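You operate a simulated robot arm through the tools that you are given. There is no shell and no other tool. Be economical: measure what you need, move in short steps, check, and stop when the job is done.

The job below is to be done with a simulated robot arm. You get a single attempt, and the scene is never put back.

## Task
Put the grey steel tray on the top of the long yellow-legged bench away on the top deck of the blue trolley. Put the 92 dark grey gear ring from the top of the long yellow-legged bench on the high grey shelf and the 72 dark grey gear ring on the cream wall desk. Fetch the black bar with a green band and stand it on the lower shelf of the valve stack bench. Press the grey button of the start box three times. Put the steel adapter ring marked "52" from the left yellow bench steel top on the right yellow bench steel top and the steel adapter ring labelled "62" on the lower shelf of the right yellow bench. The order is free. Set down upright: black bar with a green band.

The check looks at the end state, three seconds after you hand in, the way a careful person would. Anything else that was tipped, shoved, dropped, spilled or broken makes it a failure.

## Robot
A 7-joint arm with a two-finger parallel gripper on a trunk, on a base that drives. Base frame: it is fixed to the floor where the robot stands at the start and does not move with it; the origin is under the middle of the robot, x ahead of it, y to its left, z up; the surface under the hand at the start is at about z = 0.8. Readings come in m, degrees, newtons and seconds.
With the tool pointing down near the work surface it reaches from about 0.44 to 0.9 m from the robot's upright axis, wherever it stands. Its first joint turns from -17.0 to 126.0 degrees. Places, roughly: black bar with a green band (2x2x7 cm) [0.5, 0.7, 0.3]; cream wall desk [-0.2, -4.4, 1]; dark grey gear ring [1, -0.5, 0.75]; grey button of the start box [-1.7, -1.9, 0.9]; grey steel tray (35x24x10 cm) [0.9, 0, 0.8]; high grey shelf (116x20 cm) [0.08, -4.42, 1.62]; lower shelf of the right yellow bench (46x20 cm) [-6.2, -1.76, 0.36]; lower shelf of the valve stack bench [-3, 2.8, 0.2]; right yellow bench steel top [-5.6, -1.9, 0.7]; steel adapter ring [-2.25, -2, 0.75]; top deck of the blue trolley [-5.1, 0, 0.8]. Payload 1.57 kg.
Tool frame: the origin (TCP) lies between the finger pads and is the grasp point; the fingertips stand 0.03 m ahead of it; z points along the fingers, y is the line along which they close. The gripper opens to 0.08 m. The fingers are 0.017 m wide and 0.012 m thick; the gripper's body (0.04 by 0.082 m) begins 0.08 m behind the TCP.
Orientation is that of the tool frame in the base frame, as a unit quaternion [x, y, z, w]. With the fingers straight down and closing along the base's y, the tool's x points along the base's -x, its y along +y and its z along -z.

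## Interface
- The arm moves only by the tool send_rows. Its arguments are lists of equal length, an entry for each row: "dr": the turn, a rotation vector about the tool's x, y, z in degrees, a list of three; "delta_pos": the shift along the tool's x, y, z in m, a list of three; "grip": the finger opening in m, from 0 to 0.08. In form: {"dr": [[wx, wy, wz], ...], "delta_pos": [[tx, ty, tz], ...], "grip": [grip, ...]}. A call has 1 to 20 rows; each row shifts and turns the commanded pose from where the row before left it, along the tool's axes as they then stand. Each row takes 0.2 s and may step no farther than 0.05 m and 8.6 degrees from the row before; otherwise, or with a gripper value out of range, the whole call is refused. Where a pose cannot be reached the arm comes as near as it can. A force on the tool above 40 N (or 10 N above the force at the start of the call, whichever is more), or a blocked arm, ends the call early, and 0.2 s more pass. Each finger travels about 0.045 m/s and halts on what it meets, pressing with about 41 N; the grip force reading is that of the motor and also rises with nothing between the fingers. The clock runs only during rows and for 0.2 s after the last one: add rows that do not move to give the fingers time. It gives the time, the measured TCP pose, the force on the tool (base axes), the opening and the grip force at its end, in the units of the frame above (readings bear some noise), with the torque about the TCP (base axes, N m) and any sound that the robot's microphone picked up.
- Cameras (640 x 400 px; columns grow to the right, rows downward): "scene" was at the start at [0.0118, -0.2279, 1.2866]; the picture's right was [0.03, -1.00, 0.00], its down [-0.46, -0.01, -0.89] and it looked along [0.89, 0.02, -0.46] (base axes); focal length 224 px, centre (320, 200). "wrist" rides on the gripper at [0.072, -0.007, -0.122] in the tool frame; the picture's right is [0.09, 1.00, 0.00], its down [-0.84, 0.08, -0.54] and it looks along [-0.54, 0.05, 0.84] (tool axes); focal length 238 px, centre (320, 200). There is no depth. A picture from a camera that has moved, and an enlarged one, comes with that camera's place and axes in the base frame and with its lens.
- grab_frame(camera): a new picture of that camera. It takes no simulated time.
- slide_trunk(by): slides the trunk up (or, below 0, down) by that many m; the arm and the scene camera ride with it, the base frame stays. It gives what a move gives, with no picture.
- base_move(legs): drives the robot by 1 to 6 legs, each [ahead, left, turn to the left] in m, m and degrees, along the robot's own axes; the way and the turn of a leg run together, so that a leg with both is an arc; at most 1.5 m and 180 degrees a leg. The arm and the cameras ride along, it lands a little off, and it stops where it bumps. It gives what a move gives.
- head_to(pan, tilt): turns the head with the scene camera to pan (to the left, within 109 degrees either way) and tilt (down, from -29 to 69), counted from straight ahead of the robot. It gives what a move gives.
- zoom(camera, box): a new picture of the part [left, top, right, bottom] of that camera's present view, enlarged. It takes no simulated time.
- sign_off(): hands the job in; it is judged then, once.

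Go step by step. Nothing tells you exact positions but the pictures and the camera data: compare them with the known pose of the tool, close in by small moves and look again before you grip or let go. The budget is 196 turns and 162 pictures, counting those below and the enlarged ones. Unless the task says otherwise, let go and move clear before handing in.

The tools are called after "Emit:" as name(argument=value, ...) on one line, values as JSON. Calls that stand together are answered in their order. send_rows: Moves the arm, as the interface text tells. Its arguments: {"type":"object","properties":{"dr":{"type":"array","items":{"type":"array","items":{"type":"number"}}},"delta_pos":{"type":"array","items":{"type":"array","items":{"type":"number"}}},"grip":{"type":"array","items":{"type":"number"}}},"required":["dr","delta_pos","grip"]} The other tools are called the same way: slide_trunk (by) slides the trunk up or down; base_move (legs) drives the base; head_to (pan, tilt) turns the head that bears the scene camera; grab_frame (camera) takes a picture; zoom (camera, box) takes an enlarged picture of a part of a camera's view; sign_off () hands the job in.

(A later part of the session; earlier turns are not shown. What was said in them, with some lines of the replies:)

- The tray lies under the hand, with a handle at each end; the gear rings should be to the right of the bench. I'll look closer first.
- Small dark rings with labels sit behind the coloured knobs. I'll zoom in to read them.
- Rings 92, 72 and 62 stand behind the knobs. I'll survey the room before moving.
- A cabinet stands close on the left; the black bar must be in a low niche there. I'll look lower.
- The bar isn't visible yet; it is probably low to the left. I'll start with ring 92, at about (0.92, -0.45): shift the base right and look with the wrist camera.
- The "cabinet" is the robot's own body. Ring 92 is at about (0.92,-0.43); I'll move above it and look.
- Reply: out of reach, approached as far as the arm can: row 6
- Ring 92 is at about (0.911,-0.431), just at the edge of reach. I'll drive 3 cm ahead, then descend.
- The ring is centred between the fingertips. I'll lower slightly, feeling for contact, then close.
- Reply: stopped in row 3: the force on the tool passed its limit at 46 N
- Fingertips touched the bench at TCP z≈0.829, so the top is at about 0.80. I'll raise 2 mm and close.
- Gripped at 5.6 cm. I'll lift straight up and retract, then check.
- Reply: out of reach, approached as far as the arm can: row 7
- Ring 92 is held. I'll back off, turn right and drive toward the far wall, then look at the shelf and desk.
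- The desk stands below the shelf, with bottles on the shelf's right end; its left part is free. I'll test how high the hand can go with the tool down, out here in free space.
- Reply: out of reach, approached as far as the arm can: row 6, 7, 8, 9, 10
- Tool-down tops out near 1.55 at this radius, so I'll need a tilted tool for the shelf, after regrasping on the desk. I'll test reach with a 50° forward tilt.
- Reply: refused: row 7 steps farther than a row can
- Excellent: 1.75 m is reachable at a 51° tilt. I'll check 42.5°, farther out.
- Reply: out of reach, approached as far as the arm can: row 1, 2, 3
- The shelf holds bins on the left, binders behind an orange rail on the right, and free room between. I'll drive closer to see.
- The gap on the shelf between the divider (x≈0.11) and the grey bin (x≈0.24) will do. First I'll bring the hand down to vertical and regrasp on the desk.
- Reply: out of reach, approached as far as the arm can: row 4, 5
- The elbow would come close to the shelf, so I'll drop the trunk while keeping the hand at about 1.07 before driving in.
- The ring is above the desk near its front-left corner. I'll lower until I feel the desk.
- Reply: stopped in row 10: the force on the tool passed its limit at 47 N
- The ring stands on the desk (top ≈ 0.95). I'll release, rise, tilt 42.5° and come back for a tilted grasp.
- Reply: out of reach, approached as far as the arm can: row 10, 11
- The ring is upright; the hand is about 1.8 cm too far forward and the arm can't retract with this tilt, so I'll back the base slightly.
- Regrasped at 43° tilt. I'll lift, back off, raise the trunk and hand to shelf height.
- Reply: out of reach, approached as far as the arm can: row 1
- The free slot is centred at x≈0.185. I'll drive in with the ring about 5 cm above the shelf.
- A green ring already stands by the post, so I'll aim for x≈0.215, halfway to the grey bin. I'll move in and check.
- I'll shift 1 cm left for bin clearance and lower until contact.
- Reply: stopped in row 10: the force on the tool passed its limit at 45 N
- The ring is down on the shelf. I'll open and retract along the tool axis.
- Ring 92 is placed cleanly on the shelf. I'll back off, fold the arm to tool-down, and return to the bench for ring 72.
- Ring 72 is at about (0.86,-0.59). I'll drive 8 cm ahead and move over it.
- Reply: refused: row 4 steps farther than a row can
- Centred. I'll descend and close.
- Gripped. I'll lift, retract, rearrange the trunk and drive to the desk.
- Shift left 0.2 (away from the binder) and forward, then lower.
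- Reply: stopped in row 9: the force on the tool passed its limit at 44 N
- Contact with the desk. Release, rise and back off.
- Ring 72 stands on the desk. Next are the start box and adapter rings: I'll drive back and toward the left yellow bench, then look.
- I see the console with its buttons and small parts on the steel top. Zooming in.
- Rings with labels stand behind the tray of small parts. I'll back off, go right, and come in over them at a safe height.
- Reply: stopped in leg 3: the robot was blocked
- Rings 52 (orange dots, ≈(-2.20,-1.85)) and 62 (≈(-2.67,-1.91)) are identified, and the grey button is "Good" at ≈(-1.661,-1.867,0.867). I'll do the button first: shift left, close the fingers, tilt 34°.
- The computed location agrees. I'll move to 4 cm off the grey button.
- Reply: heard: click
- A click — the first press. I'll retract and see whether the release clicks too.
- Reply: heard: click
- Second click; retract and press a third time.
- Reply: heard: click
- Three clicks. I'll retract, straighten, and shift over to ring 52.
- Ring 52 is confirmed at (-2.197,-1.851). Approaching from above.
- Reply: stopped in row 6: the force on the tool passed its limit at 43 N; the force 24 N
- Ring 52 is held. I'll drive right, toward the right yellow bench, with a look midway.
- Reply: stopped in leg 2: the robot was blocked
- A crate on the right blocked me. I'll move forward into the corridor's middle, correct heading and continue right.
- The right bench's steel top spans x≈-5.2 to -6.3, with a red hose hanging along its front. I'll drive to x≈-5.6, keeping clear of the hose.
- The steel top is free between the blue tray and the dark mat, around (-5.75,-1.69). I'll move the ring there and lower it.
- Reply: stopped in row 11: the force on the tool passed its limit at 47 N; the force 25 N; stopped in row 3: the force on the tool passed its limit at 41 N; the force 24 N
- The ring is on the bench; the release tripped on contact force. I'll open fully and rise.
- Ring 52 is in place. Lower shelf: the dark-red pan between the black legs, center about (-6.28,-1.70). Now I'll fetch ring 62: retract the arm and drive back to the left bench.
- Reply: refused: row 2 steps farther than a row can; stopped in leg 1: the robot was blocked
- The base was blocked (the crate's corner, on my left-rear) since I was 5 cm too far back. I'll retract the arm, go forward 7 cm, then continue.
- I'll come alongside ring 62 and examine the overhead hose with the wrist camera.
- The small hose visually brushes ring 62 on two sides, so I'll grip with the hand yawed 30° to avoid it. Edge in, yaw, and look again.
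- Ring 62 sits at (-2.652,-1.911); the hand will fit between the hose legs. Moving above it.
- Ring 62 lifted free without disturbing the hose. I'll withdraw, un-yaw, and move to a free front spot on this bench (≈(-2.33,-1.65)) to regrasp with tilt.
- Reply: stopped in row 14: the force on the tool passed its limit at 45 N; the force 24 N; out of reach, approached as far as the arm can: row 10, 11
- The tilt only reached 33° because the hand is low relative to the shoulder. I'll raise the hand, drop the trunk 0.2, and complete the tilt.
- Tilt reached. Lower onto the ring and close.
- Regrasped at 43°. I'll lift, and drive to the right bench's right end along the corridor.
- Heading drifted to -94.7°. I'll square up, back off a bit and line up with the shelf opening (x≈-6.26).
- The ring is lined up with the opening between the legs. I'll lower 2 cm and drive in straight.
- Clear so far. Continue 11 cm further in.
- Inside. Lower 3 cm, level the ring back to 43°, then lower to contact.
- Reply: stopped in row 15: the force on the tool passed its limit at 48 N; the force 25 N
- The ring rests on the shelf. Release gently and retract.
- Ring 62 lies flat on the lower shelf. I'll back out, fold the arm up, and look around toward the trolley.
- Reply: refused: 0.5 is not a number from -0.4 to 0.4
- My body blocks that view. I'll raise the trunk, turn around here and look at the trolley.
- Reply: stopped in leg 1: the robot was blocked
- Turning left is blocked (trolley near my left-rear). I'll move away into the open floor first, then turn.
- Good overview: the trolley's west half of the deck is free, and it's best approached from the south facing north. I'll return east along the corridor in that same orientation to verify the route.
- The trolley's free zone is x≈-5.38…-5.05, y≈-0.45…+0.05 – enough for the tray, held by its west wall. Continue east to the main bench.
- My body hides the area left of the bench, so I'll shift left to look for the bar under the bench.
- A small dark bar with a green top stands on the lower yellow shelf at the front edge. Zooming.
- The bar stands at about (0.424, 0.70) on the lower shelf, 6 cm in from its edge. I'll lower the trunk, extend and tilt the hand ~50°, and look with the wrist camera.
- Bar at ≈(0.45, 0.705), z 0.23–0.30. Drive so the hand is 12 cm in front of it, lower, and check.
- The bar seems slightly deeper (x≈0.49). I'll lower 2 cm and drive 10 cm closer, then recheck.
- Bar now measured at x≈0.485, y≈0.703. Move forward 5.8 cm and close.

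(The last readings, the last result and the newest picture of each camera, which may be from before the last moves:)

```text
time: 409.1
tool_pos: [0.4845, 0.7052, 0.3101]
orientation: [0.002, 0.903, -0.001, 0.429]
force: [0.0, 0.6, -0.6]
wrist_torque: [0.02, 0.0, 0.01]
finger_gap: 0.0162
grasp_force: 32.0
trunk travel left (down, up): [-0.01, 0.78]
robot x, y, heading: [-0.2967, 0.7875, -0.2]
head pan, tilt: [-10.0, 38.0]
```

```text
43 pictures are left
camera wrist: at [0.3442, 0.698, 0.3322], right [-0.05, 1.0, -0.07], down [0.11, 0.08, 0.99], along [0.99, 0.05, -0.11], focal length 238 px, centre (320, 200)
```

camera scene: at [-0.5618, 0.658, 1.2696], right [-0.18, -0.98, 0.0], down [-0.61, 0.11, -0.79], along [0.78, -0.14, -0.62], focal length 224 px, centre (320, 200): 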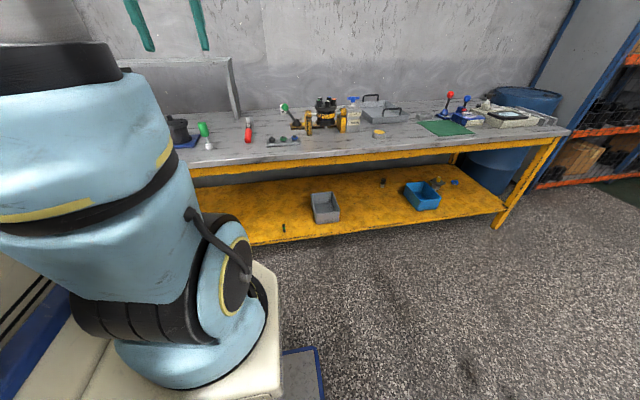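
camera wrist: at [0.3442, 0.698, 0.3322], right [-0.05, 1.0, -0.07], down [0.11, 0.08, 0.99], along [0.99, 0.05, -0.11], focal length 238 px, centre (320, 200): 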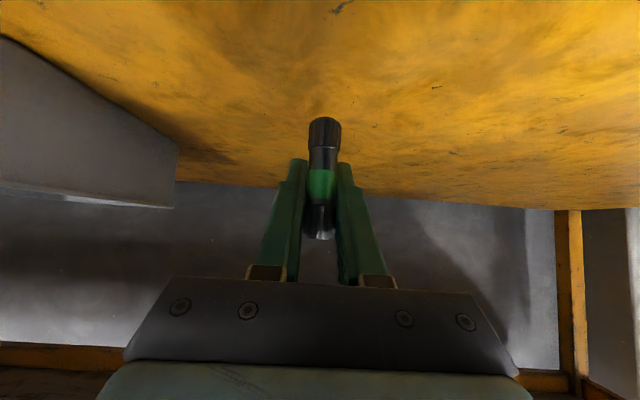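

The bar is held upright. I'll back out, raise the trunk, and go around by the south side toward the valve stack bench.

Emit:
base_move(legs=[[-0.18, 0, 0]])

Emit:
slide_trunk(by=0.4)

Emit:
base_move(legs=[[0, -1.15, 0], [-1.5, 0, 0], [0, 0, 90], [0, 0.9, 0], [1.3, 0, 0]])

Emit:
slide_trunk(by=0.2)

Emit:
head_to(pan=0, tilt=20)

Emit:
grab_frame(camera="scene")

```text
time: 410.6
tool_pos: [0.3009, 0.7038, 0.3093]
orientation: [0.001, 0.903, -0.001, 0.429]
force: [-0.1, 0.8, -0.4]
wrist_torque: [-0.03, 0.0, -0.03]
finger_gap: 0.0162
grasp_force: 32.0
trunk travel left (down, up): [-0.01, 0.78]
robot x, y, heading: [-0.4789, 0.7889, 0.0]
head pan, tilt: [-10.0, 38.0]
```

```text
time: 414.4
tool_pos: [0.3018, 0.7053, 0.7093]
orientation: [0.001, 0.903, -0.001, 0.429]
force: [0.5, -0.9, -0.6]
wrist_torque: [-0.01, -0.03, 0.03]
finger_gap: 0.0161
grasp_force: 31.3
trunk travel left (down, up): [-0.41, 0.38]
robot x, y, heading: [-0.4797, 0.7881, 0.2]
head pan, tilt: [-10.0, 38.0]
```

```text
time: 441.5
tool_pos: [-2.8477, 1.6248, 0.71]
orientation: [0.658, -0.619, -0.312, -0.294]
force: [-0.8, 0.1, -1.2]
wrist_torque: [0.04, -0.01, 0.04]
finger_gap: 0.016
grasp_force: 31.7
trunk travel left (down, up): [-0.41, 0.38]
robot x, y, heading: [-2.884, 0.8394, 93.4]
head pan, tilt: [-10.0, 38.0]
```

```text
time: 443.7
tool_pos: [-2.847, 1.6245, 0.9096]
orientation: [0.658, -0.619, -0.312, -0.294]
force: [0.4, -0.2, 0.1]
wrist_torque: [0.01, 0.01, -0.03]
finger_gap: 0.0164
grasp_force: 31.5
trunk travel left (down, up): [-0.61, 0.18]
robot x, y, heading: [-2.8799, 0.8426, 93.5]
head pan, tilt: [-10.0, 38.0]
```

```text
time: 444.5
tool_pos: [-2.847, 1.6248, 0.9099]
orientation: [0.658, -0.62, -0.311, -0.294]
force: [0.0, 0.5, -0.8]
wrist_torque: [-0.01, 0.01, -0.01]
finger_gap: 0.0163
grasp_force: 31.2
trunk travel left (down, up): [-0.61, 0.18]
robot x, y, heading: [-2.8788, 0.8422, 93.7]
head pan, tilt: [0.0, 20.0]
```

```text
42 pictures are left
camera scene: at [-2.6518, 0.8684, 1.258], right [1.0, 0.06, 0.0], down [0.02, -0.34, -0.94], along [-0.06, 0.94, -0.34], focal length 224 px, centre (320, 200)
```

scene: 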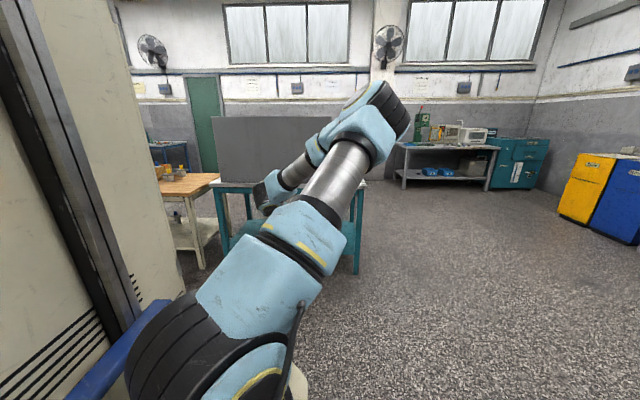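

Emit:
grab_frame(camera="wrist")

Emit:
zoom(camera="scene", box=[130, 100, 400, 300])

```text
41 pictures are left
camera wrist: at [-2.8318, 1.4852, 0.9321], right [-0.99, -0.12, -0.07], down [-0.08, 0.1, 0.99], along [-0.11, 0.99, -0.11], focal length 238 px, centre (320, 200)
```

wrist: 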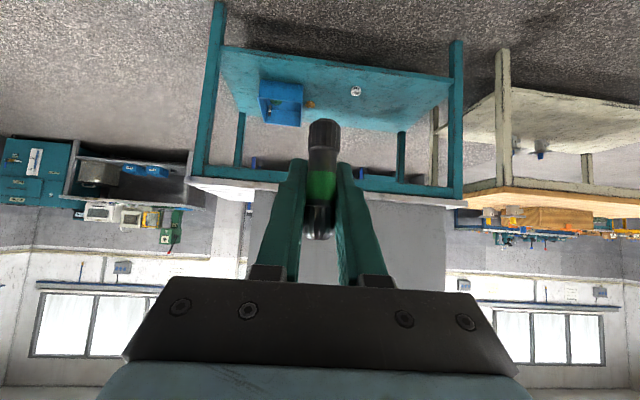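

```text
2.00 times, centred on (265, 200) of scene
camera zoom: at [-2.6518, 0.8684, 1.258], right [1.0, 0.06, 0.0], down [0.02, -0.34, -0.94], along [-0.06, 0.94, -0.34], focal length 448 px, centre (430, 200)
```

zoom: 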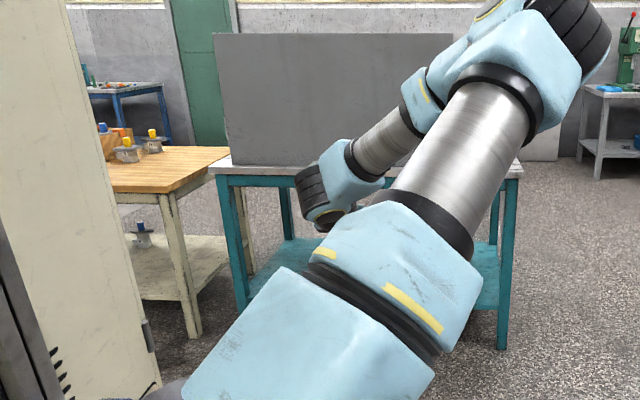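

The teal bench (x -3.57…-2.44, front y≈2.5) is the valve stack bench; its shelf is free around x≈-3.28. I'll align there, lower the trunk, and look.

Emit:
base_move(legs=[[0, 0, -3.7], [0.3, 0.48, 0], [0.4, 0, 0]])

Emit:
slide_trunk(by=-0.4)

Emit:
slide_trunk(by=-0.2)

Emit:
grab_frame(camera="wrist")

```text
time: 450.3
tool_pos: [-3.2605, 2.3171, 0.9098]
orientation: [-0.632, 0.645, 0.3, 0.307]
force: [-0.9, 0.4, -0.9]
wrist_torque: [0.02, 0.01, 0.02]
finger_gap: 0.0165
grasp_force: 31.6
trunk travel left (down, up): [-0.61, 0.18]
robot x, y, heading: [-3.356, 1.5358, 88.9]
head pan, tilt: [0.0, 20.0]
```

```text
time: 454.1
tool_pos: [-3.2602, 2.3167, 0.5101]
orientation: [-0.632, 0.645, 0.3, 0.307]
force: [-0.9, 0.6, -0.2]
wrist_torque: [0.01, -0.04, 0.01]
finger_gap: 0.0163
grasp_force: 31.7
trunk travel left (down, up): [-0.21, 0.58]
robot x, y, heading: [-3.3598, 1.5347, 89.0]
head pan, tilt: [0.0, 20.0]
```

```text
time: 456.3
tool_pos: [-3.2596, 2.3154, 0.3102]
orientation: [-0.632, 0.645, 0.3, 0.306]
force: [0.0, -0.7, -0.9]
wrist_torque: [-0.02, 0.02, 0.02]
finger_gap: 0.0161
grasp_force: 31.6
trunk travel left (down, up): [-0.01, 0.78]
robot x, y, heading: [-3.3572, 1.5406, 88.9]
head pan, tilt: [0.0, 20.0]
```

```text
39 pictures are left
camera wrist: at [-3.2563, 2.1757, 0.3321], right [-1.0, -0.04, -0.07], down [-0.08, 0.11, 0.99], along [-0.03, 0.99, -0.11], focal length 238 px, centre (320, 200)
```

wrist: 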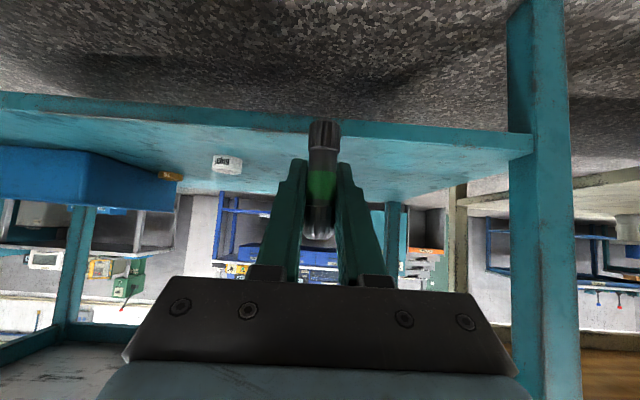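

The path is clear and the shelf top is ≈0.20. I'll drive in 0.30 m.

Emit:
base_move(legs=[[0.3, 0, 0.8]])

Emit:
grab_frame(camera="wrist")

```text
time: 458.3
tool_pos: [-3.2694, 2.6193, 0.3099]
orientation: [-0.638, 0.639, 0.303, 0.304]
force: [0.4, -0.3, -1.0]
wrist_torque: [-0.03, -0.02, 0.0]
finger_gap: 0.0161
grasp_force: 31.8
trunk travel left (down, up): [-0.01, 0.78]
robot x, y, heading: [-3.3547, 1.8418, 89.7]
head pan, tilt: [0.0, 20.0]
```

```text
38 pictures are left
camera wrist: at [-3.264, 2.4786, 0.3321], right [-1.0, -0.05, -0.07], down [-0.08, 0.11, 0.99], along [-0.05, 0.99, -0.11], focal length 238 px, centre (320, 200)
```

wrist: 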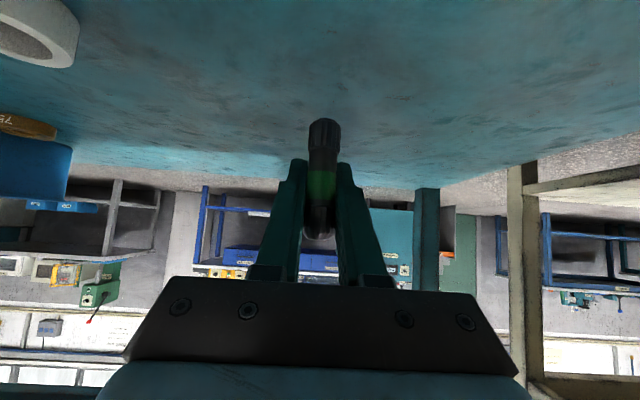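

Above a free spot. Lowering to contact in small steps.

Emit:
send_rows(dr=[[0, 0, 0], [0, 0, 0], [0, 0, 0], [0, 0, 0], [0, 0, 0], [0, 0, 0], [0, 0, 0], [0, 0, 0], [0, 0, 0], [0, 0, 0], [0, 0, 0], [0, 0, 0], [0, 0, 0], [0, 0, 0], [0, 0, 0], [0, 0, 0], [0, 0, 0], [0, 0, 0]], delta_pos=[[0.0193, 0, 0.0158], [0.0193, 0, 0.0158], [0.00155, 0, 0.00127], [0.00155, 0, 0.00127], [0.00155, 0, 0.00127], [0.00155, 0, 0.00127], [0.00155, 0, 0.00127], [0.00155, 0, 0.00127], [0.00155, 0, 0.00127], [0.00155, 0, 0.00127], [0.00155, 0, 0.00127], [0.00155, 0, 0.00127], [0.00155, 0, 0.00127], [0.00155, 0, 0.00127], [0.00155, 0, 0.00127], [0.00155, 0, 0.00127], [0.00155, 0, 0.00127], [0.00155, 0, 0.00127]], grip=[0.01, 0.01, 0.01, 0.01, 0.01, 0.01, 0.01, 0.01, 0.01, 0.01, 0.01, 0.01, 0.01, 0.01, 0.01, 0.01, 0.01, 0.01])

Emit:
grab_frame(camera="wrist")

```text
time: 460.5
tool_pos: [-3.2692, 2.6187, 0.2452]
orientation: [-0.637, 0.639, 0.303, 0.305]
force: [1.7, -5.2, 14.0]
wrist_torque: [0.13, 0.07, -0.02]
finger_gap: 0.0146
grasp_force: 30.4
trunk travel left (down, up): [-0.01, 0.78]
robot x, y, heading: [-3.3526, 1.8412, 89.7]
head pan, tilt: [0.0, 20.0]
stopped in row 10: the force on the tool passed its limit at 43 N (the readings are from after the stop); the commanded pose is now the measured one
```

```text
37 pictures are left
camera wrist: at [-3.2636, 2.4782, 0.2671], right [-1.0, -0.05, -0.07], down [-0.08, 0.11, 0.99], along [-0.05, 0.99, -0.11], focal length 238 px, centre (320, 200)
```

wrist: 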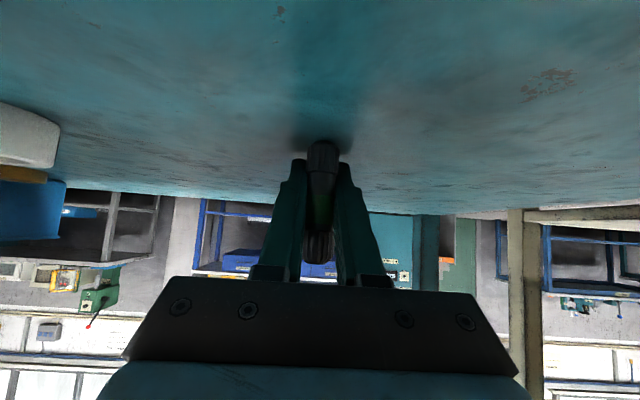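

The bar is standing on the shelf (it slid up slightly in the fingers). I'll ease 2 mm up, then open slowly.

Emit:
send_rows(dr=[[0, 0, 0], [0, 0, 0], [0, 0, 0], [0, 0, 0], [0, 0, 0], [0, 0, 0], [0, 0, 0]], delta_pos=[[-0.0014, 0, -0.0012], [0, 0, 0], [0, 0, 0], [0, 0, 0], [0, 0, 0], [0, 0, 0], [0, 0, 0]], grip=[0.01, 0.018, 0.022, 0.03, 0.045, 0.06, 0.06])

Emit:
grab_frame(camera="wrist")

```text
time: 462.1
tool_pos: [-3.2689, 2.6181, 0.2462]
orientation: [-0.638, 0.64, 0.302, 0.304]
force: [-1.0, -0.3, 0.3]
wrist_torque: [0.01, -0.03, 0.01]
finger_gap: 0.06
grasp_force: 0.1
trunk travel left (down, up): [-0.01, 0.78]
robot x, y, heading: [-3.3498, 1.8418, 89.9]
head pan, tilt: [0.0, 20.0]
```

```text
36 pictures are left
camera wrist: at [-3.2637, 2.4775, 0.2687], right [-1.0, -0.05, -0.07], down [-0.08, 0.11, 0.99], along [-0.05, 0.99, -0.11], focal length 238 px, centre (320, 200)
```

wrist: 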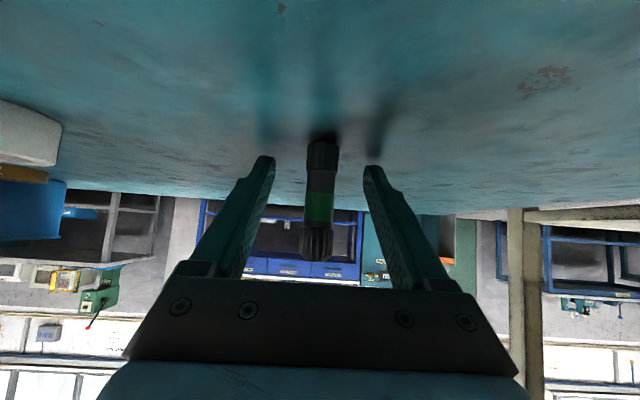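

The bar stands upright. Withdraw the hand straight back, then the base.

Emit:
send_rows(dr=[[0, 0, 0], [0, 0, 0], [0, 0, 0], [0, 0, 0]], delta_pos=[[0.0127, 0, -0.0155], [0.0253, 0, -0.031], [0.0253, 0, -0.031], [0, 0, 0]], grip=[0.07, 0.07, 0.07, 0.07])

Emit:
base_move(legs=[[-0.25, 0, 0]])

Emit:
grab_frame(camera="wrist")

```text
time: 463.1
tool_pos: [-3.2693, 2.5176, 0.2466]
orientation: [-0.639, 0.639, 0.302, 0.303]
force: [-0.2, -0.6, 1.2]
wrist_torque: [0.02, 0.02, -0.03]
finger_gap: 0.0702
grasp_force: 0.0
trunk travel left (down, up): [-0.01, 0.78]
robot x, y, heading: [-3.3566, 1.8404, 89.6]
head pan, tilt: [0.0, 20.0]
```

```text
time: 464.9
tool_pos: [-3.2702, 2.2731, 0.2459]
orientation: [-0.638, 0.64, 0.302, 0.304]
force: [0.6, -0.9, 0.3]
wrist_torque: [-0.01, 0.01, -0.02]
finger_gap: 0.07
grasp_force: 0.1
trunk travel left (down, up): [-0.01, 0.78]
robot x, y, heading: [-3.3559, 1.5937, 89.9]
head pan, tilt: [0.0, 20.0]
```

```text
35 pictures are left
camera wrist: at [-3.2641, 2.1327, 0.2681], right [-1.0, -0.05, -0.07], down [-0.08, 0.11, 0.99], along [-0.05, 0.99, -0.11], focal length 238 px, centre (320, 200)
```

wrist: 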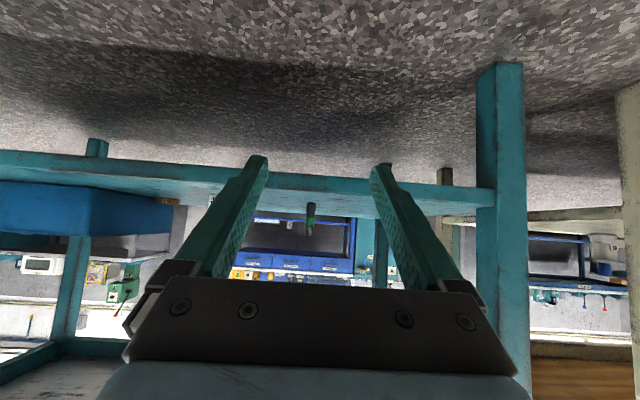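

The bar is upright on the shelf. Now the tray: fold the arm, raise the trunk and return to the main bench.

Emit:
slide_trunk(by=0.4)

Emit:
send_rows(dr=[[0, 8.5, 0], [0, 8.5, 0], [0, 8.5, 0], [0, 8.5, 0], [0, 8.5, 0], [0, 8.3, 0], [0, 0, 0], [0, 0, 0], [0, 0, 0]], delta_pos=[[0, 0, -0.02], [0, 0, -0.02], [0, 0, -0.02], [0, 0, -0.03], [0, 0, -0.03], [0, 0, -0.04], [0, 0, -0.05], [0, 0, -0.04], [0, 0, 0]], grip=[0.08, 0.08, 0.08, 0.08, 0.08, 0.08, 0.08, 0.08, 0.08])

Emit:
slide_trunk(by=0.24)

Emit:
base_move(legs=[[-0.7, -0.48, 0], [-1.15, 0, 0], [0, -0.9, 0], [0, 0, -90], [1.4, 0.15, 0]])

```text
time: 468.7
tool_pos: [-3.2688, 2.2729, 0.6456]
orientation: [-0.638, 0.64, 0.302, 0.304]
force: [0.0, 0.4, 0.0]
wrist_torque: [0.0, 0.01, 0.01]
finger_gap: 0.0698
grasp_force: 0.1
trunk travel left (down, up): [-0.41, 0.38]
robot x, y, heading: [-3.349, 1.5962, 89.9]
head pan, tilt: [0.0, 20.0]
```

```text
time: 470.7
tool_pos: [-3.2706, 2.2015, 0.8703]
orientation: [-0.706, 0.708, 0.0, 0.0]
force: [-0.2, 0.5, 0.1]
wrist_torque: [0.01, 0.0, 0.05]
finger_gap: 0.0801
grasp_force: 0.0
trunk travel left (down, up): [-0.41, 0.38]
robot x, y, heading: [-3.3563, 1.5933, 89.8]
head pan, tilt: [0.0, 20.0]
```

```text
time: 473.2
tool_pos: [-3.2717, 2.2026, 1.1115]
orientation: [-0.706, 0.708, -0.001, 0.001]
force: [0.8, -0.4, -0.9]
wrist_torque: [0.0, 0.03, 0.01]
finger_gap: 0.08
grasp_force: 0.1
trunk travel left (down, up): [-0.65, 0.14]
robot x, y, heading: [-3.353, 1.5982, 90.0]
head pan, tilt: [0.0, 20.0]
```

```text
time: 498.0
tool_pos: [0.011, -0.3134, 1.1113]
orientation: [0.027, 1.0, 0.0, 0.0]
force: [1.1, -0.4, -0.6]
wrist_torque: [-0.01, -0.01, 0.02]
finger_gap: 0.0802
grasp_force: 0.0
trunk travel left (down, up): [-0.65, 0.14]
robot x, y, heading: [-0.5896, -0.2011, -3.3]
head pan, tilt: [0.0, 20.0]
```

Emit:
base_move(legs=[[0, 0, 3.3], [0.45, 0.32, 0], [0.14, 0, 0]])

Emit:
grab_frame(camera="wrist")

```text
time: 502.6
tool_pos: [0.6153, 0.0451, 1.1114]
orientation: [-0.005, 1.0, -0.001, 0.001]
force: [-1.2, -0.7, -0.3]
wrist_torque: [0.02, -0.01, -0.03]
finger_gap: 0.0802
grasp_force: 0.1
trunk travel left (down, up): [-0.65, 0.14]
robot x, y, heading: [0.0082, 0.1227, 0.7]
head pan, tilt: [0.0, 20.0]
```

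```text
34 pictures are left
camera wrist: at [0.5432, 0.0395, 1.2338], right [-0.1, 0.99, 0.0], down [0.84, 0.09, 0.54], along [0.54, 0.05, -0.84], focal length 238 px, centre (320, 200)
```

wrist: 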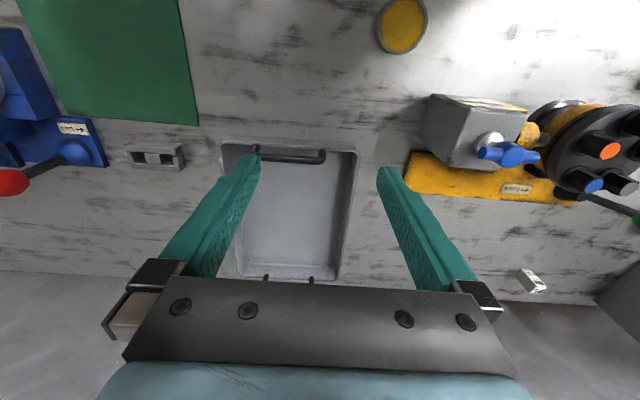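

Tray: x≈0.69–1.01, y≈-0.11–0.12. I'll straddle the middle of its left (+y) wall with a deep grip. Moving above it.

Emit:
send_rows(dr=[[0, 0, 0], [0, 0, 0], [0, 0, 0], [0, 0, 0], [0, 0, 0], [0, 0, 0], [0, 0, 0]], delta_pos=[[-0.039, 0.0128, 0.025], [-0.039, 0.0128, 0.025], [-0.039, 0.0128, 0.025], [-0.039, 0.0128, 0.025], [-0.039, 0.0128, 0.025], [-0.039, 0.0128, 0.025], [0, 0, 0]], grip=[0.06, 0.06, 0.06, 0.06, 0.06, 0.06, 0.06])

Emit:
grab_frame(camera="wrist")

```text
time: 504.2
tool_pos: [0.8486, 0.1216, 0.9635]
orientation: [-0.005, 1.0, 0.0, 0.0]
force: [0.5, 0.1, 0.0]
wrist_torque: [-0.01, -0.02, 0.01]
finger_gap: 0.0601
grasp_force: 0.1
trunk travel left (down, up): [-0.65, 0.14]
robot x, y, heading: [0.007, 0.1193, 0.5]
head pan, tilt: [0.0, 20.0]
```

```text
33 pictures are left
camera wrist: at [0.7766, 0.1156, 1.0853], right [-0.1, 0.99, 0.0], down [0.84, 0.09, 0.54], along [0.54, 0.05, -0.84], focal length 238 px, centre (320, 200)
```

wrist: 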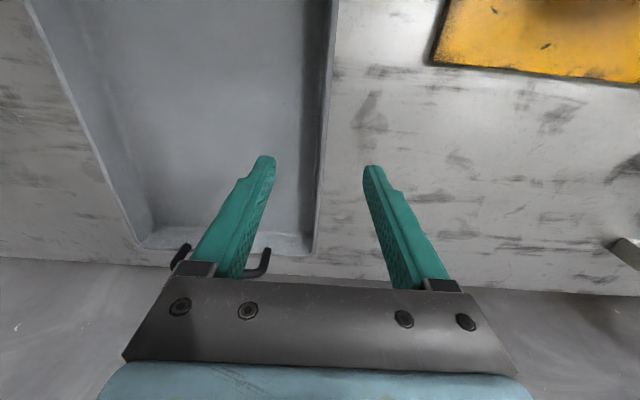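

The wall runs between the fingers. I'll shift 7 mm left and descend.

Emit:
send_rows(dr=[[0, 0, 0], [0, 0, 0], [0, 0, 0], [0, 0, 0], [0, 0, 0], [0, 0, 0]], delta_pos=[[0, 0.005, 0.03], [0, 0, 0.04], [0, 0, 0.03], [0, 0, 0.01], [0, 0, 0.005], [0, 0, 0]], grip=[0.06, 0.06, 0.06, 0.06, 0.06, 0.06])

Emit:
grab_frame(camera="wrist")

```text
time: 505.6
tool_pos: [0.8482, 0.1313, 0.8455]
orientation: [-0.004, 1.0, -0.001, -0.001]
force: [0.3, -0.8, 0.4]
wrist_torque: [-0.03, -0.01, 0.01]
finger_gap: 0.0602
grasp_force: 0.0
trunk travel left (down, up): [-0.65, 0.14]
robot x, y, heading: [0.0069, 0.1239, 0.5]
head pan, tilt: [0.0, 20.0]
```

```text
32 pictures are left
camera wrist: at [0.7769, 0.1242, 0.9686], right [-0.1, 0.99, 0.0], down [0.84, 0.09, 0.54], along [0.54, 0.05, -0.84], focal length 238 px, centre (320, 200)
```

wrist: 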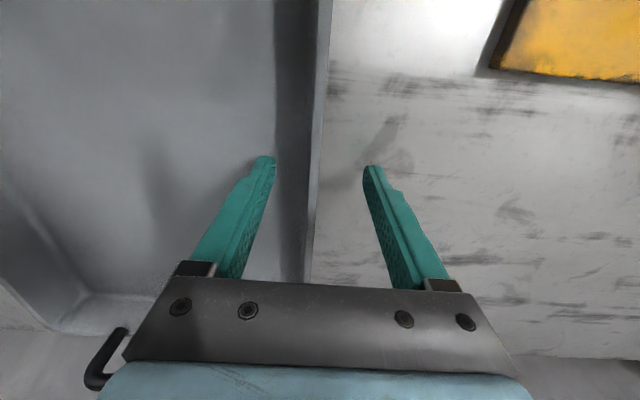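

Emit:
send_rows(dr=[[0, 0, 0], [0, 0, 0], [0, 0, 0], [0, 0, 0], [0, 0, 0], [0, 0, 0], [0, 0, 0]], delta_pos=[[0, -0.005, 0], [0, 0, 0], [0, 0, 0], [0, 0, 0], [0, 0, 0], [0, 0, 0], [0, 0, 0]], grip=[0.04, 0.02, 0.0, 0.0, 0.0, 0.0, 0.0])

Emit:
send_rows(dr=[[0, 0, 0], [0, 0, 0], [0, 0, 0]], delta_pos=[[0, 0, -0.01], [0, 0, -0.02], [0, 0, 0]], grip=[0, 0, 0])

Emit:
grab_frame(camera="wrist")

```text
time: 507.2
tool_pos: [0.8491, 0.1261, 0.8464]
orientation: [-0.005, 1.0, -0.001, 0.0]
force: [0.4, 0.2, 0.2]
wrist_torque: [0.04, 0.04, 0.4]
finger_gap: 0.0029
grasp_force: 24.0
trunk travel left (down, up): [-0.65, 0.14]
robot x, y, heading: [0.0028, 0.1211, 0.7]
head pan, tilt: [0.0, 20.0]
```

```text
time: 508.0
tool_pos: [0.8484, 0.1275, 0.8758]
orientation: [-0.005, 1.0, 0.0, 0.0]
force: [0.3, 0.1, -5.0]
wrist_torque: [0.59, 0.03, 0.01]
finger_gap: 0.0027
grasp_force: 24.5
trunk travel left (down, up): [-0.65, 0.14]
robot x, y, heading: [0.0072, 0.124, 0.4]
head pan, tilt: [0.0, 20.0]
```

```text
31 pictures are left
camera wrist: at [0.7768, 0.1189, 0.9989], right [-0.1, 0.99, 0.0], down [0.84, 0.09, 0.54], along [0.54, 0.05, -0.84], focal length 238 px, centre (320, 200)
```

wrist: 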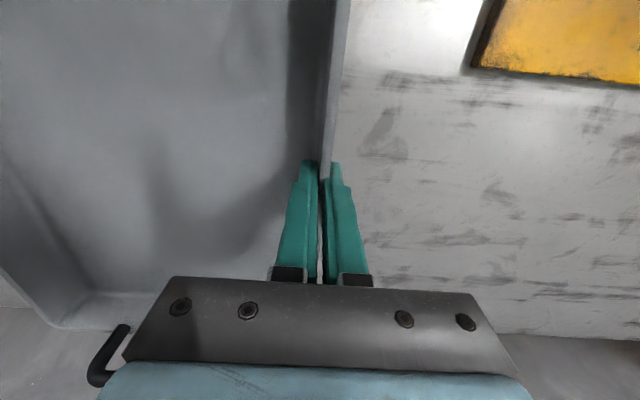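

The tray holds level (about 0.5 kg). Lift higher, retract, and start driving.

Emit:
send_rows(dr=[[0, 0, 0], [0, 0, 0], [0, 0, 0], [0, 0, 0], [0, 0, 0], [0, 0, 0], [0, 0, 0], [0, 0, 0], [0, 0, 0], [0, 0, 0], [0, 0, 0]], delta_pos=[[0, 0, -0.03], [0, 0, -0.03], [0, 0, -0.03], [0, 0, -0.03], [0.01, 0, -0.03], [0.02, 0, -0.03], [0.03, 0, -0.03], [0.03, 0, -0.02], [0.03, 0, -0.02], [0.03, 0, 0], [0, 0, 0]], grip=[0, 0, 0, 0, 0, 0, 0, 0, 0, 0, 0])

Emit:
base_move(legs=[[-0.7, 0, -0.4], [-1.4, -0.85, 0], [0, 0, 90]])

Emit:
head_to(pan=0, tilt=25)

Emit:
grab_frame(camera="scene")

```text
time: 510.4
tool_pos: [0.6991, 0.1235, 1.1256]
orientation: [-0.005, 1.0, -0.001, 0.0]
force: [1.0, 0.2, -4.8]
wrist_torque: [0.6, 0.05, 0.01]
finger_gap: 0.0029
grasp_force: 23.8
trunk travel left (down, up): [-0.65, 0.14]
robot x, y, heading: [0.0074, 0.1222, 0.6]
head pan, tilt: [0.0, 20.0]
```

```text
refused: leg 2 is longer than a leg can be; nothing moved
```

```text
time: 511.1
tool_pos: [0.6988, 0.124, 1.1258]
orientation: [-0.004, 1.0, -0.001, 0.0]
force: [0.8, -0.1, -4.7]
wrist_torque: [0.57, 0.06, 0.02]
finger_gap: 0.0027
grasp_force: 24.6
trunk travel left (down, up): [-0.65, 0.14]
robot x, y, heading: [0.0094, 0.1209, 0.6]
head pan, tilt: [0.0, 25.0]
```

```text
30 pictures are left
camera scene: at [0.0224, -0.1082, 1.29], right [0.01, -1.0, 0.0], down [-0.42, 0.0, -0.91], along [0.91, 0.01, -0.42], focal length 224 px, centre (320, 200)
```

scene: 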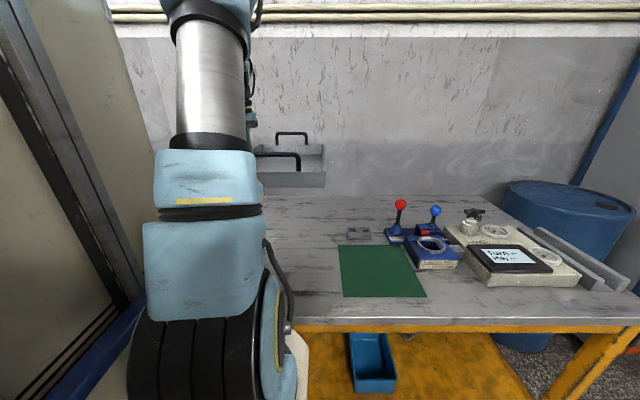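

The tray hangs nicely level. Driving away with shorter legs.

Emit:
base_move(legs=[[-0.7, 0, -0.6], [-1.2, -0.4, 0], [-0.3, -0.42, 0], [0, 0, 90]])

```text
time: 527.5
tool_pos: [-2.2281, -0.0586, 1.126]
orientation: [0.727, -0.687, 0.001, -0.001]
force: [0.5, 0.4, -5.5]
wrist_torque: [-0.1, 0.59, 0.0]
finger_gap: 0.0029
grasp_force: 24.4
trunk travel left (down, up): [-0.65, 0.14]
robot x, y, heading: [-2.1946, -0.75, 93.1]
head pan, tilt: [0.0, 25.0]
```

Emit:
base_move(legs=[[0, 0, -3.1], [-0.34, 1.1, 0]])

```text
time: 533.7
tool_pos: [-3.2789, -0.4007, 1.1247]
orientation: [-0.705, 0.71, -0.001, 0.0]
force: [0.6, 0.2, -5.2]
wrist_torque: [-0.05, 0.56, 0.0]
finger_gap: 0.0031
grasp_force: 24.4
trunk travel left (down, up): [-0.65, 0.14]
robot x, y, heading: [-3.2889, -1.0922, 89.8]
head pan, tilt: [0.0, 25.0]
```

Emit:
base_move(legs=[[0, 0.7, 0], [0, 0.75, 0]])

```text
time: 537.8
tool_pos: [-3.9559, -0.3959, 1.1244]
orientation: [-0.695, 0.719, -0.002, 0.0]
force: [0.4, 0.1, -5.6]
wrist_torque: [-0.03, 0.55, 0.0]
finger_gap: 0.0028
grasp_force: 24.4
trunk travel left (down, up): [-0.65, 0.14]
robot x, y, heading: [-3.9856, -1.0864, 87.9]
head pan, tilt: [0.0, 25.0]
stopped in leg 2: the robot was blocked; the commanded pose is now the measured one
```

Blocked at the crate by a hair; I'll back up 5 cm, square the heading and continue.

Emit:
base_move(legs=[[-0.05, 0, 2.0], [0, 0.7, 0]])

Emit:
head_to(pan=30, tilt=40)

Emit:
grab_frame(camera="scene")

```text
time: 542.3
tool_pos: [-4.7163, -0.4465, 1.125]
orientation: [0.71, -0.705, 0.001, -0.001]
force: [-0.4, -0.3, -4.8]
wrist_torque: [-0.05, 0.57, -0.02]
finger_gap: 0.0028
grasp_force: 23.9
trunk travel left (down, up): [-0.65, 0.14]
robot x, y, heading: [-4.72, -1.1385, 90.2]
head pan, tilt: [0.0, 25.0]
```

```text
time: 543.2
tool_pos: [-4.7149, -0.4459, 1.124]
orientation: [0.71, -0.704, 0.001, 0.0]
force: [0.1, 0.8, -4.9]
wrist_torque: [-0.05, 0.58, 0.0]
finger_gap: 0.0028
grasp_force: 24.1
trunk travel left (down, up): [-0.65, 0.14]
robot x, y, heading: [-4.719, -1.1423, 90.2]
head pan, tilt: [30.0, 40.0]
```

```text
29 pictures are left
camera scene: at [-4.5294, -1.143, 1.2667], right [0.86, 0.5, 0.0], down [0.32, -0.55, -0.77], along [-0.39, 0.66, -0.64], focal length 224 px, centre (320, 200)
```

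scene: 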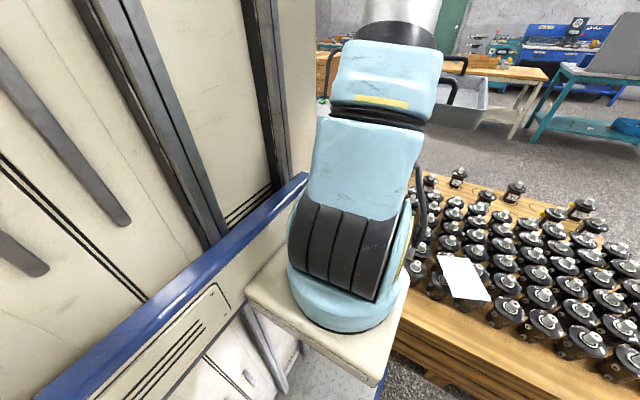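

Past the crate. Move left to x≈-5.345 and forward over the deck.

Emit:
base_move(legs=[[0.03, 0.625, 0], [0.22, 0, 0]])

Emit:
head_to(pan=-10, tilt=30)

Emit:
grab_frame(camera="scene")

Emit:
grab_frame(camera="wrist")

```text
time: 548.0
tool_pos: [-5.3578, -0.2075, 1.1252]
orientation: [0.715, -0.699, 0.001, 0.0]
force: [0.4, 0.4, -4.7]
wrist_torque: [-0.06, 0.6, 0.02]
finger_gap: 0.0029
grasp_force: 24.0
trunk travel left (down, up): [-0.65, 0.14]
robot x, y, heading: [-5.3468, -0.8955, 91.5]
head pan, tilt: [30.0, 40.0]
```

```text
time: 549.1
tool_pos: [-5.3575, -0.2067, 1.1248]
orientation: [0.715, -0.699, 0.002, 0.0]
force: [-1.3, -0.4, -5.3]
wrist_torque: [-0.08, 0.61, -0.01]
finger_gap: 0.0031
grasp_force: 23.8
trunk travel left (down, up): [-0.65, 0.14]
robot x, y, heading: [-5.3492, -0.9011, 91.4]
head pan, tilt: [-10.0, 30.0]
```

```text
28 pictures are left
camera scene: at [-5.1014, -0.884, 1.2819], right [0.99, -0.15, 0.0], down [-0.07, -0.49, -0.87], along [0.13, 0.86, -0.5], focal length 224 px, centre (320, 200)
```

scene: 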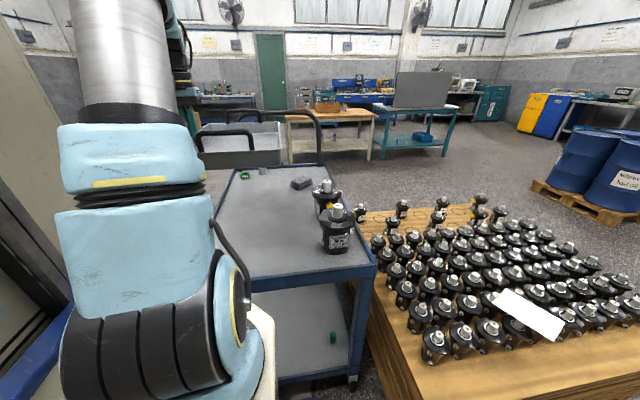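

```text
27 pictures are left
camera wrist: at [-5.3499, -0.2787, 1.2479], right [-0.99, -0.11, 0.0], down [-0.1, 0.84, 0.54], along [-0.06, 0.54, -0.84], focal length 238 px, centre (320, 200)
```

wrist: 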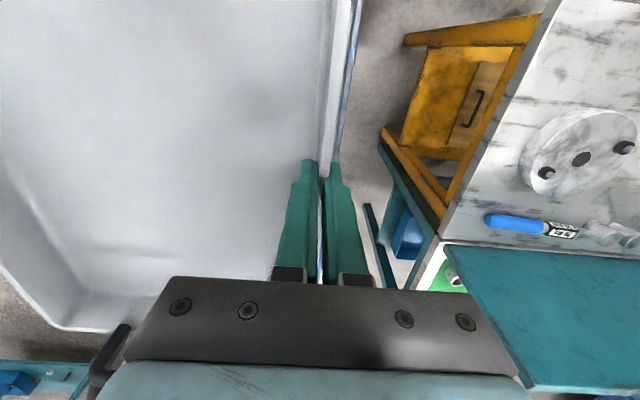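

The deck below is free. I'll shift 2 cm inward and lower.

Emit:
send_rows(dr=[[0, 0, 0], [0, 0, 0], [0, 0, 0], [0, 0, 0], [0, 0, 0], [0, 0, 0], [0, 0, 0]], delta_pos=[[0, -0.02, 0.01], [0, 0, 0.04], [0, 0, 0.04], [0, 0, 0.04], [0, 0, 0.04], [0, 0, 0.03], [0, 0, 0]], grip=[0, 0, 0, 0, 0, 0, 0])

Emit:
grab_frame(camera="wrist")

Emit:
grab_frame(camera="scene")

```text
time: 550.7
tool_pos: [-5.336, -0.2063, 0.9256]
orientation: [0.715, -0.699, 0.001, 0.0]
force: [-0.4, 0.3, -5.3]
wrist_torque: [-0.06, 0.57, -0.04]
finger_gap: 0.0027
grasp_force: 24.2
trunk travel left (down, up): [-0.65, 0.14]
robot x, y, heading: [-5.3446, -0.8967, 91.3]
head pan, tilt: [-10.0, 30.0]
```

```text
26 pictures are left
camera wrist: at [-5.3278, -0.2782, 1.048], right [-0.99, -0.11, 0.0], down [-0.1, 0.84, 0.54], along [-0.06, 0.54, -0.84], focal length 238 px, centre (320, 200)
```

wrist: 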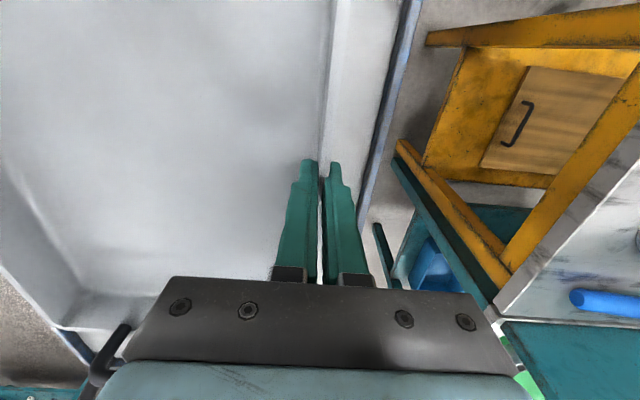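

```text
25 pictures are left
camera scene: at [-5.1013, -0.8841, 1.282], right [0.99, -0.15, 0.0], down [-0.08, -0.49, -0.87], along [0.13, 0.86, -0.5], focal length 224 px, centre (320, 200)
```

scene: 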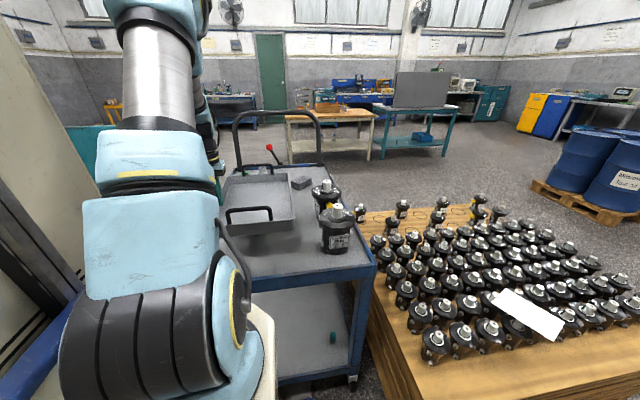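

Emit:
send_rows(dr=[[0, 0, 0], [0, 0, 0], [0, 0, 0], [0, 0, 0], [0, 0, 0], [0, 0, 0], [0, 0, 0], [0, 0, 0], [0, 0, 0]], delta_pos=[[0, 0, 0.03], [0, 0, 0.02], [0, 0, 0.01], [0, 0, 0.004], [0, 0, 0.004], [0, 0, 0.003], [0, 0, 0.003], [0, 0, 0.003], [0, 0, 0]], grip=[0, 0, 0, 0, 0, 0, 0, 0, 0])

Emit:
zoom(camera="scene", box=[200, 140, 400, 290])

```text
time: 552.7
tool_pos: [-5.3366, -0.208, 0.8484]
orientation: [0.715, -0.699, 0.002, 0.0]
force: [0.1, -0.2, -4.4]
wrist_torque: [-0.06, 0.58, -0.01]
finger_gap: 0.0027
grasp_force: 24.1
trunk travel left (down, up): [-0.65, 0.14]
robot x, y, heading: [-5.3439, -0.8962, 91.1]
head pan, tilt: [-10.0, 30.0]
```

```text
2.67 times, centred on (300, 215) of scene
camera zoom: at [-5.1013, -0.884, 1.282], right [0.99, -0.15, 0.0], down [-0.08, -0.49, -0.87], along [0.13, 0.86, -0.5], focal length 597 px, centre (373, 160)
```

zoom: 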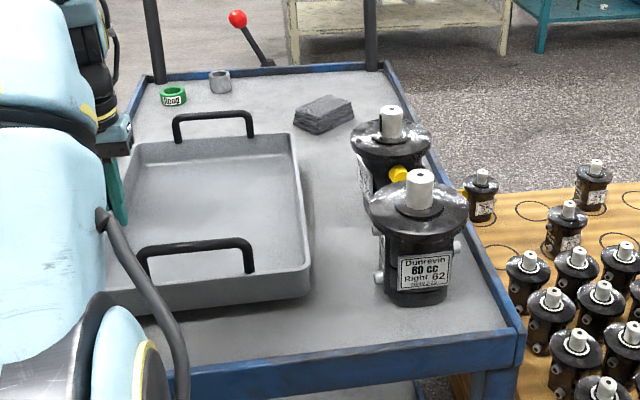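

Almost on the deck. Continue lowering in 2 mm steps.

Emit:
send_rows(dr=[[0, 0, 0], [0, 0, 0], [0, 0, 0], [0, 0, 0], [0, 0, 0], [0, 0, 0]], delta_pos=[[0, 0, 0.002], [0, 0, 0.002], [0, 0, 0.002], [0, 0, 0.002], [0, 0, 0.002], [0, 0, 0]], grip=[0, 0, 0, 0, 0, 0])

```text
time: 554.1
tool_pos: [-5.3364, -0.207, 0.8397]
orientation: [0.714, -0.7, 0.002, 0.0]
force: [0.1, 0.1, -4.4]
wrist_torque: [-0.03, 0.54, -0.05]
finger_gap: 0.0028
grasp_force: 24.0
trunk travel left (down, up): [-0.65, 0.14]
robot x, y, heading: [-5.3467, -0.9004, 91.6]
head pan, tilt: [-10.0, 30.0]
```

Emit:
send_rows(dr=[[0, 0, 0], [0, 0, 0], [0, 0, 0], [0, 0, 0], [0, 0, 0], [0, 0, 0], [0, 0, 0], [0, 0, 0], [0, 0, 0], [0, 0, 0], [0, 0, 0], [0, 0, 0]], delta_pos=[[0, 0, 0.002], [0, 0, 0.002], [0, 0, 0.002], [0, 0, 0.002], [0, 0, 0.002], [0, 0, 0.002], [0, 0, 0.002], [0, 0, 0.002], [0, 0, 0.002], [0, 0, 0.002], [0, 0, 0.002], [0, 0, 0.002]], grip=[0, 0, 0, 0, 0, 0, 0, 0, 0, 0, 0, 0])

```text
time: 556.2
tool_pos: [-5.3353, -0.2044, 0.8237]
orientation: [0.714, -0.7, 0.0, -0.001]
force: [0.8, -2.9, 17.5]
wrist_torque: [-1.14, 0.0, -0.08]
finger_gap: 0.0028
grasp_force: 24.0
trunk travel left (down, up): [-0.65, 0.14]
robot x, y, heading: [-5.3454, -0.9006, 91.3]
head pan, tilt: [-10.0, 30.0]
stopped in row 10: the force on the tool passed its limit at 43 N (the readings are from after the stop); the commanded pose is now the measured one
```

The tray is down. Open gently and rise straight up.

Emit:
send_rows(dr=[[0, 0, 0], [0, 0, 0], [0, 0, 0], [0, 0, 0], [0, 0, 0], [0, 0, 0], [0, 0, 0], [0, 0, 0], [0, 0, 0], [0, 0, 0], [0, 0, 0]], delta_pos=[[0, 0, -0.002], [0, 0, 0], [0, 0, 0], [0, 0, 0], [0, 0, -0.02], [0, 0, -0.04], [0, 0, -0.05], [0, 0, -0.05], [0, 0, -0.05], [0, 0, -0.05], [0, 0, 0]], grip=[0.01, 0.03, 0.04, 0.04, 0.04, 0.04, 0.04, 0.04, 0.04, 0.04, 0.04])

Emit:
grab_frame(camera="scene")

Emit:
grab_frame(camera="wrist")

```text
time: 558.6
tool_pos: [-5.3381, -0.2033, 1.083]
orientation: [0.715, -0.699, -0.001, -0.001]
force: [0.1, -0.7, -0.3]
wrist_torque: [0.01, 0.01, -0.03]
finger_gap: 0.04
grasp_force: 0.0
trunk travel left (down, up): [-0.65, 0.14]
robot x, y, heading: [-5.349, -0.9011, 91.2]
head pan, tilt: [-10.0, 30.0]
```

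```text
23 pictures are left
camera scene: at [-5.1013, -0.8841, 1.282], right [0.99, -0.15, 0.0], down [-0.08, -0.49, -0.87], along [0.13, 0.86, -0.5], focal length 224 px, centre (320, 200)
```

scene: 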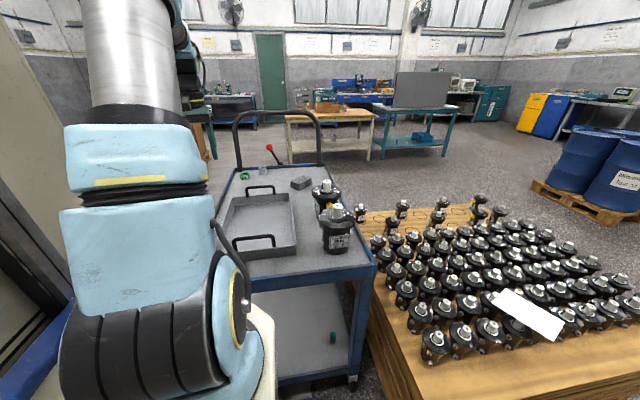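

```text
22 pictures are left
camera wrist: at [-5.33, -0.2756, 1.2042], right [-0.99, -0.11, 0.0], down [-0.1, 0.83, 0.54], along [-0.06, 0.54, -0.84], focal length 238 px, centre (320, 200)
```

wrist: 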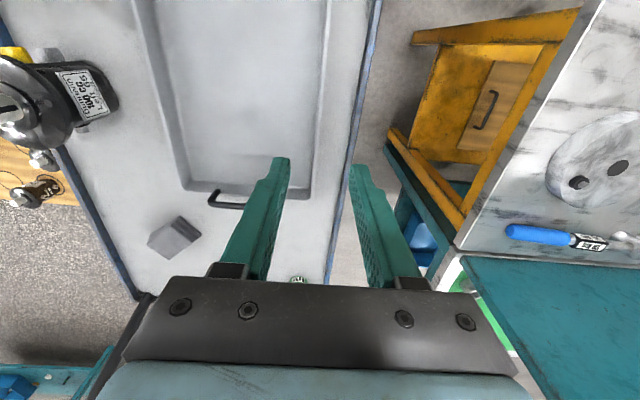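

The tray sits flat on the trolley's top deck and the hand is clear; every other item was confirmed in place when set down. Handing in.

Emit:
sign_off()

```text
The job is handed in.
```

I finished every task and handed the job in. The base was stopped by contact five times in the tight spots, and I saw nothing displaced or tipped.

- **Tray:** the grey steel tray is on the top deck of the blue trolley.
- **Gear rings:** 92 is on the high grey shelf and 72 is on the cream wall desk.
- **Bar:** the black bar with the green band is standing upright on the lower shelf of the valve stack bench. I took the teal bench at that spot to be the one you meant.
- **Button:** I pressed the grey button, labelled "Good", three times, with one click heard for each press.
- **Adapter rings:** 52 is on the right yellow bench steel top and 62 is on that bench's lower shelf.
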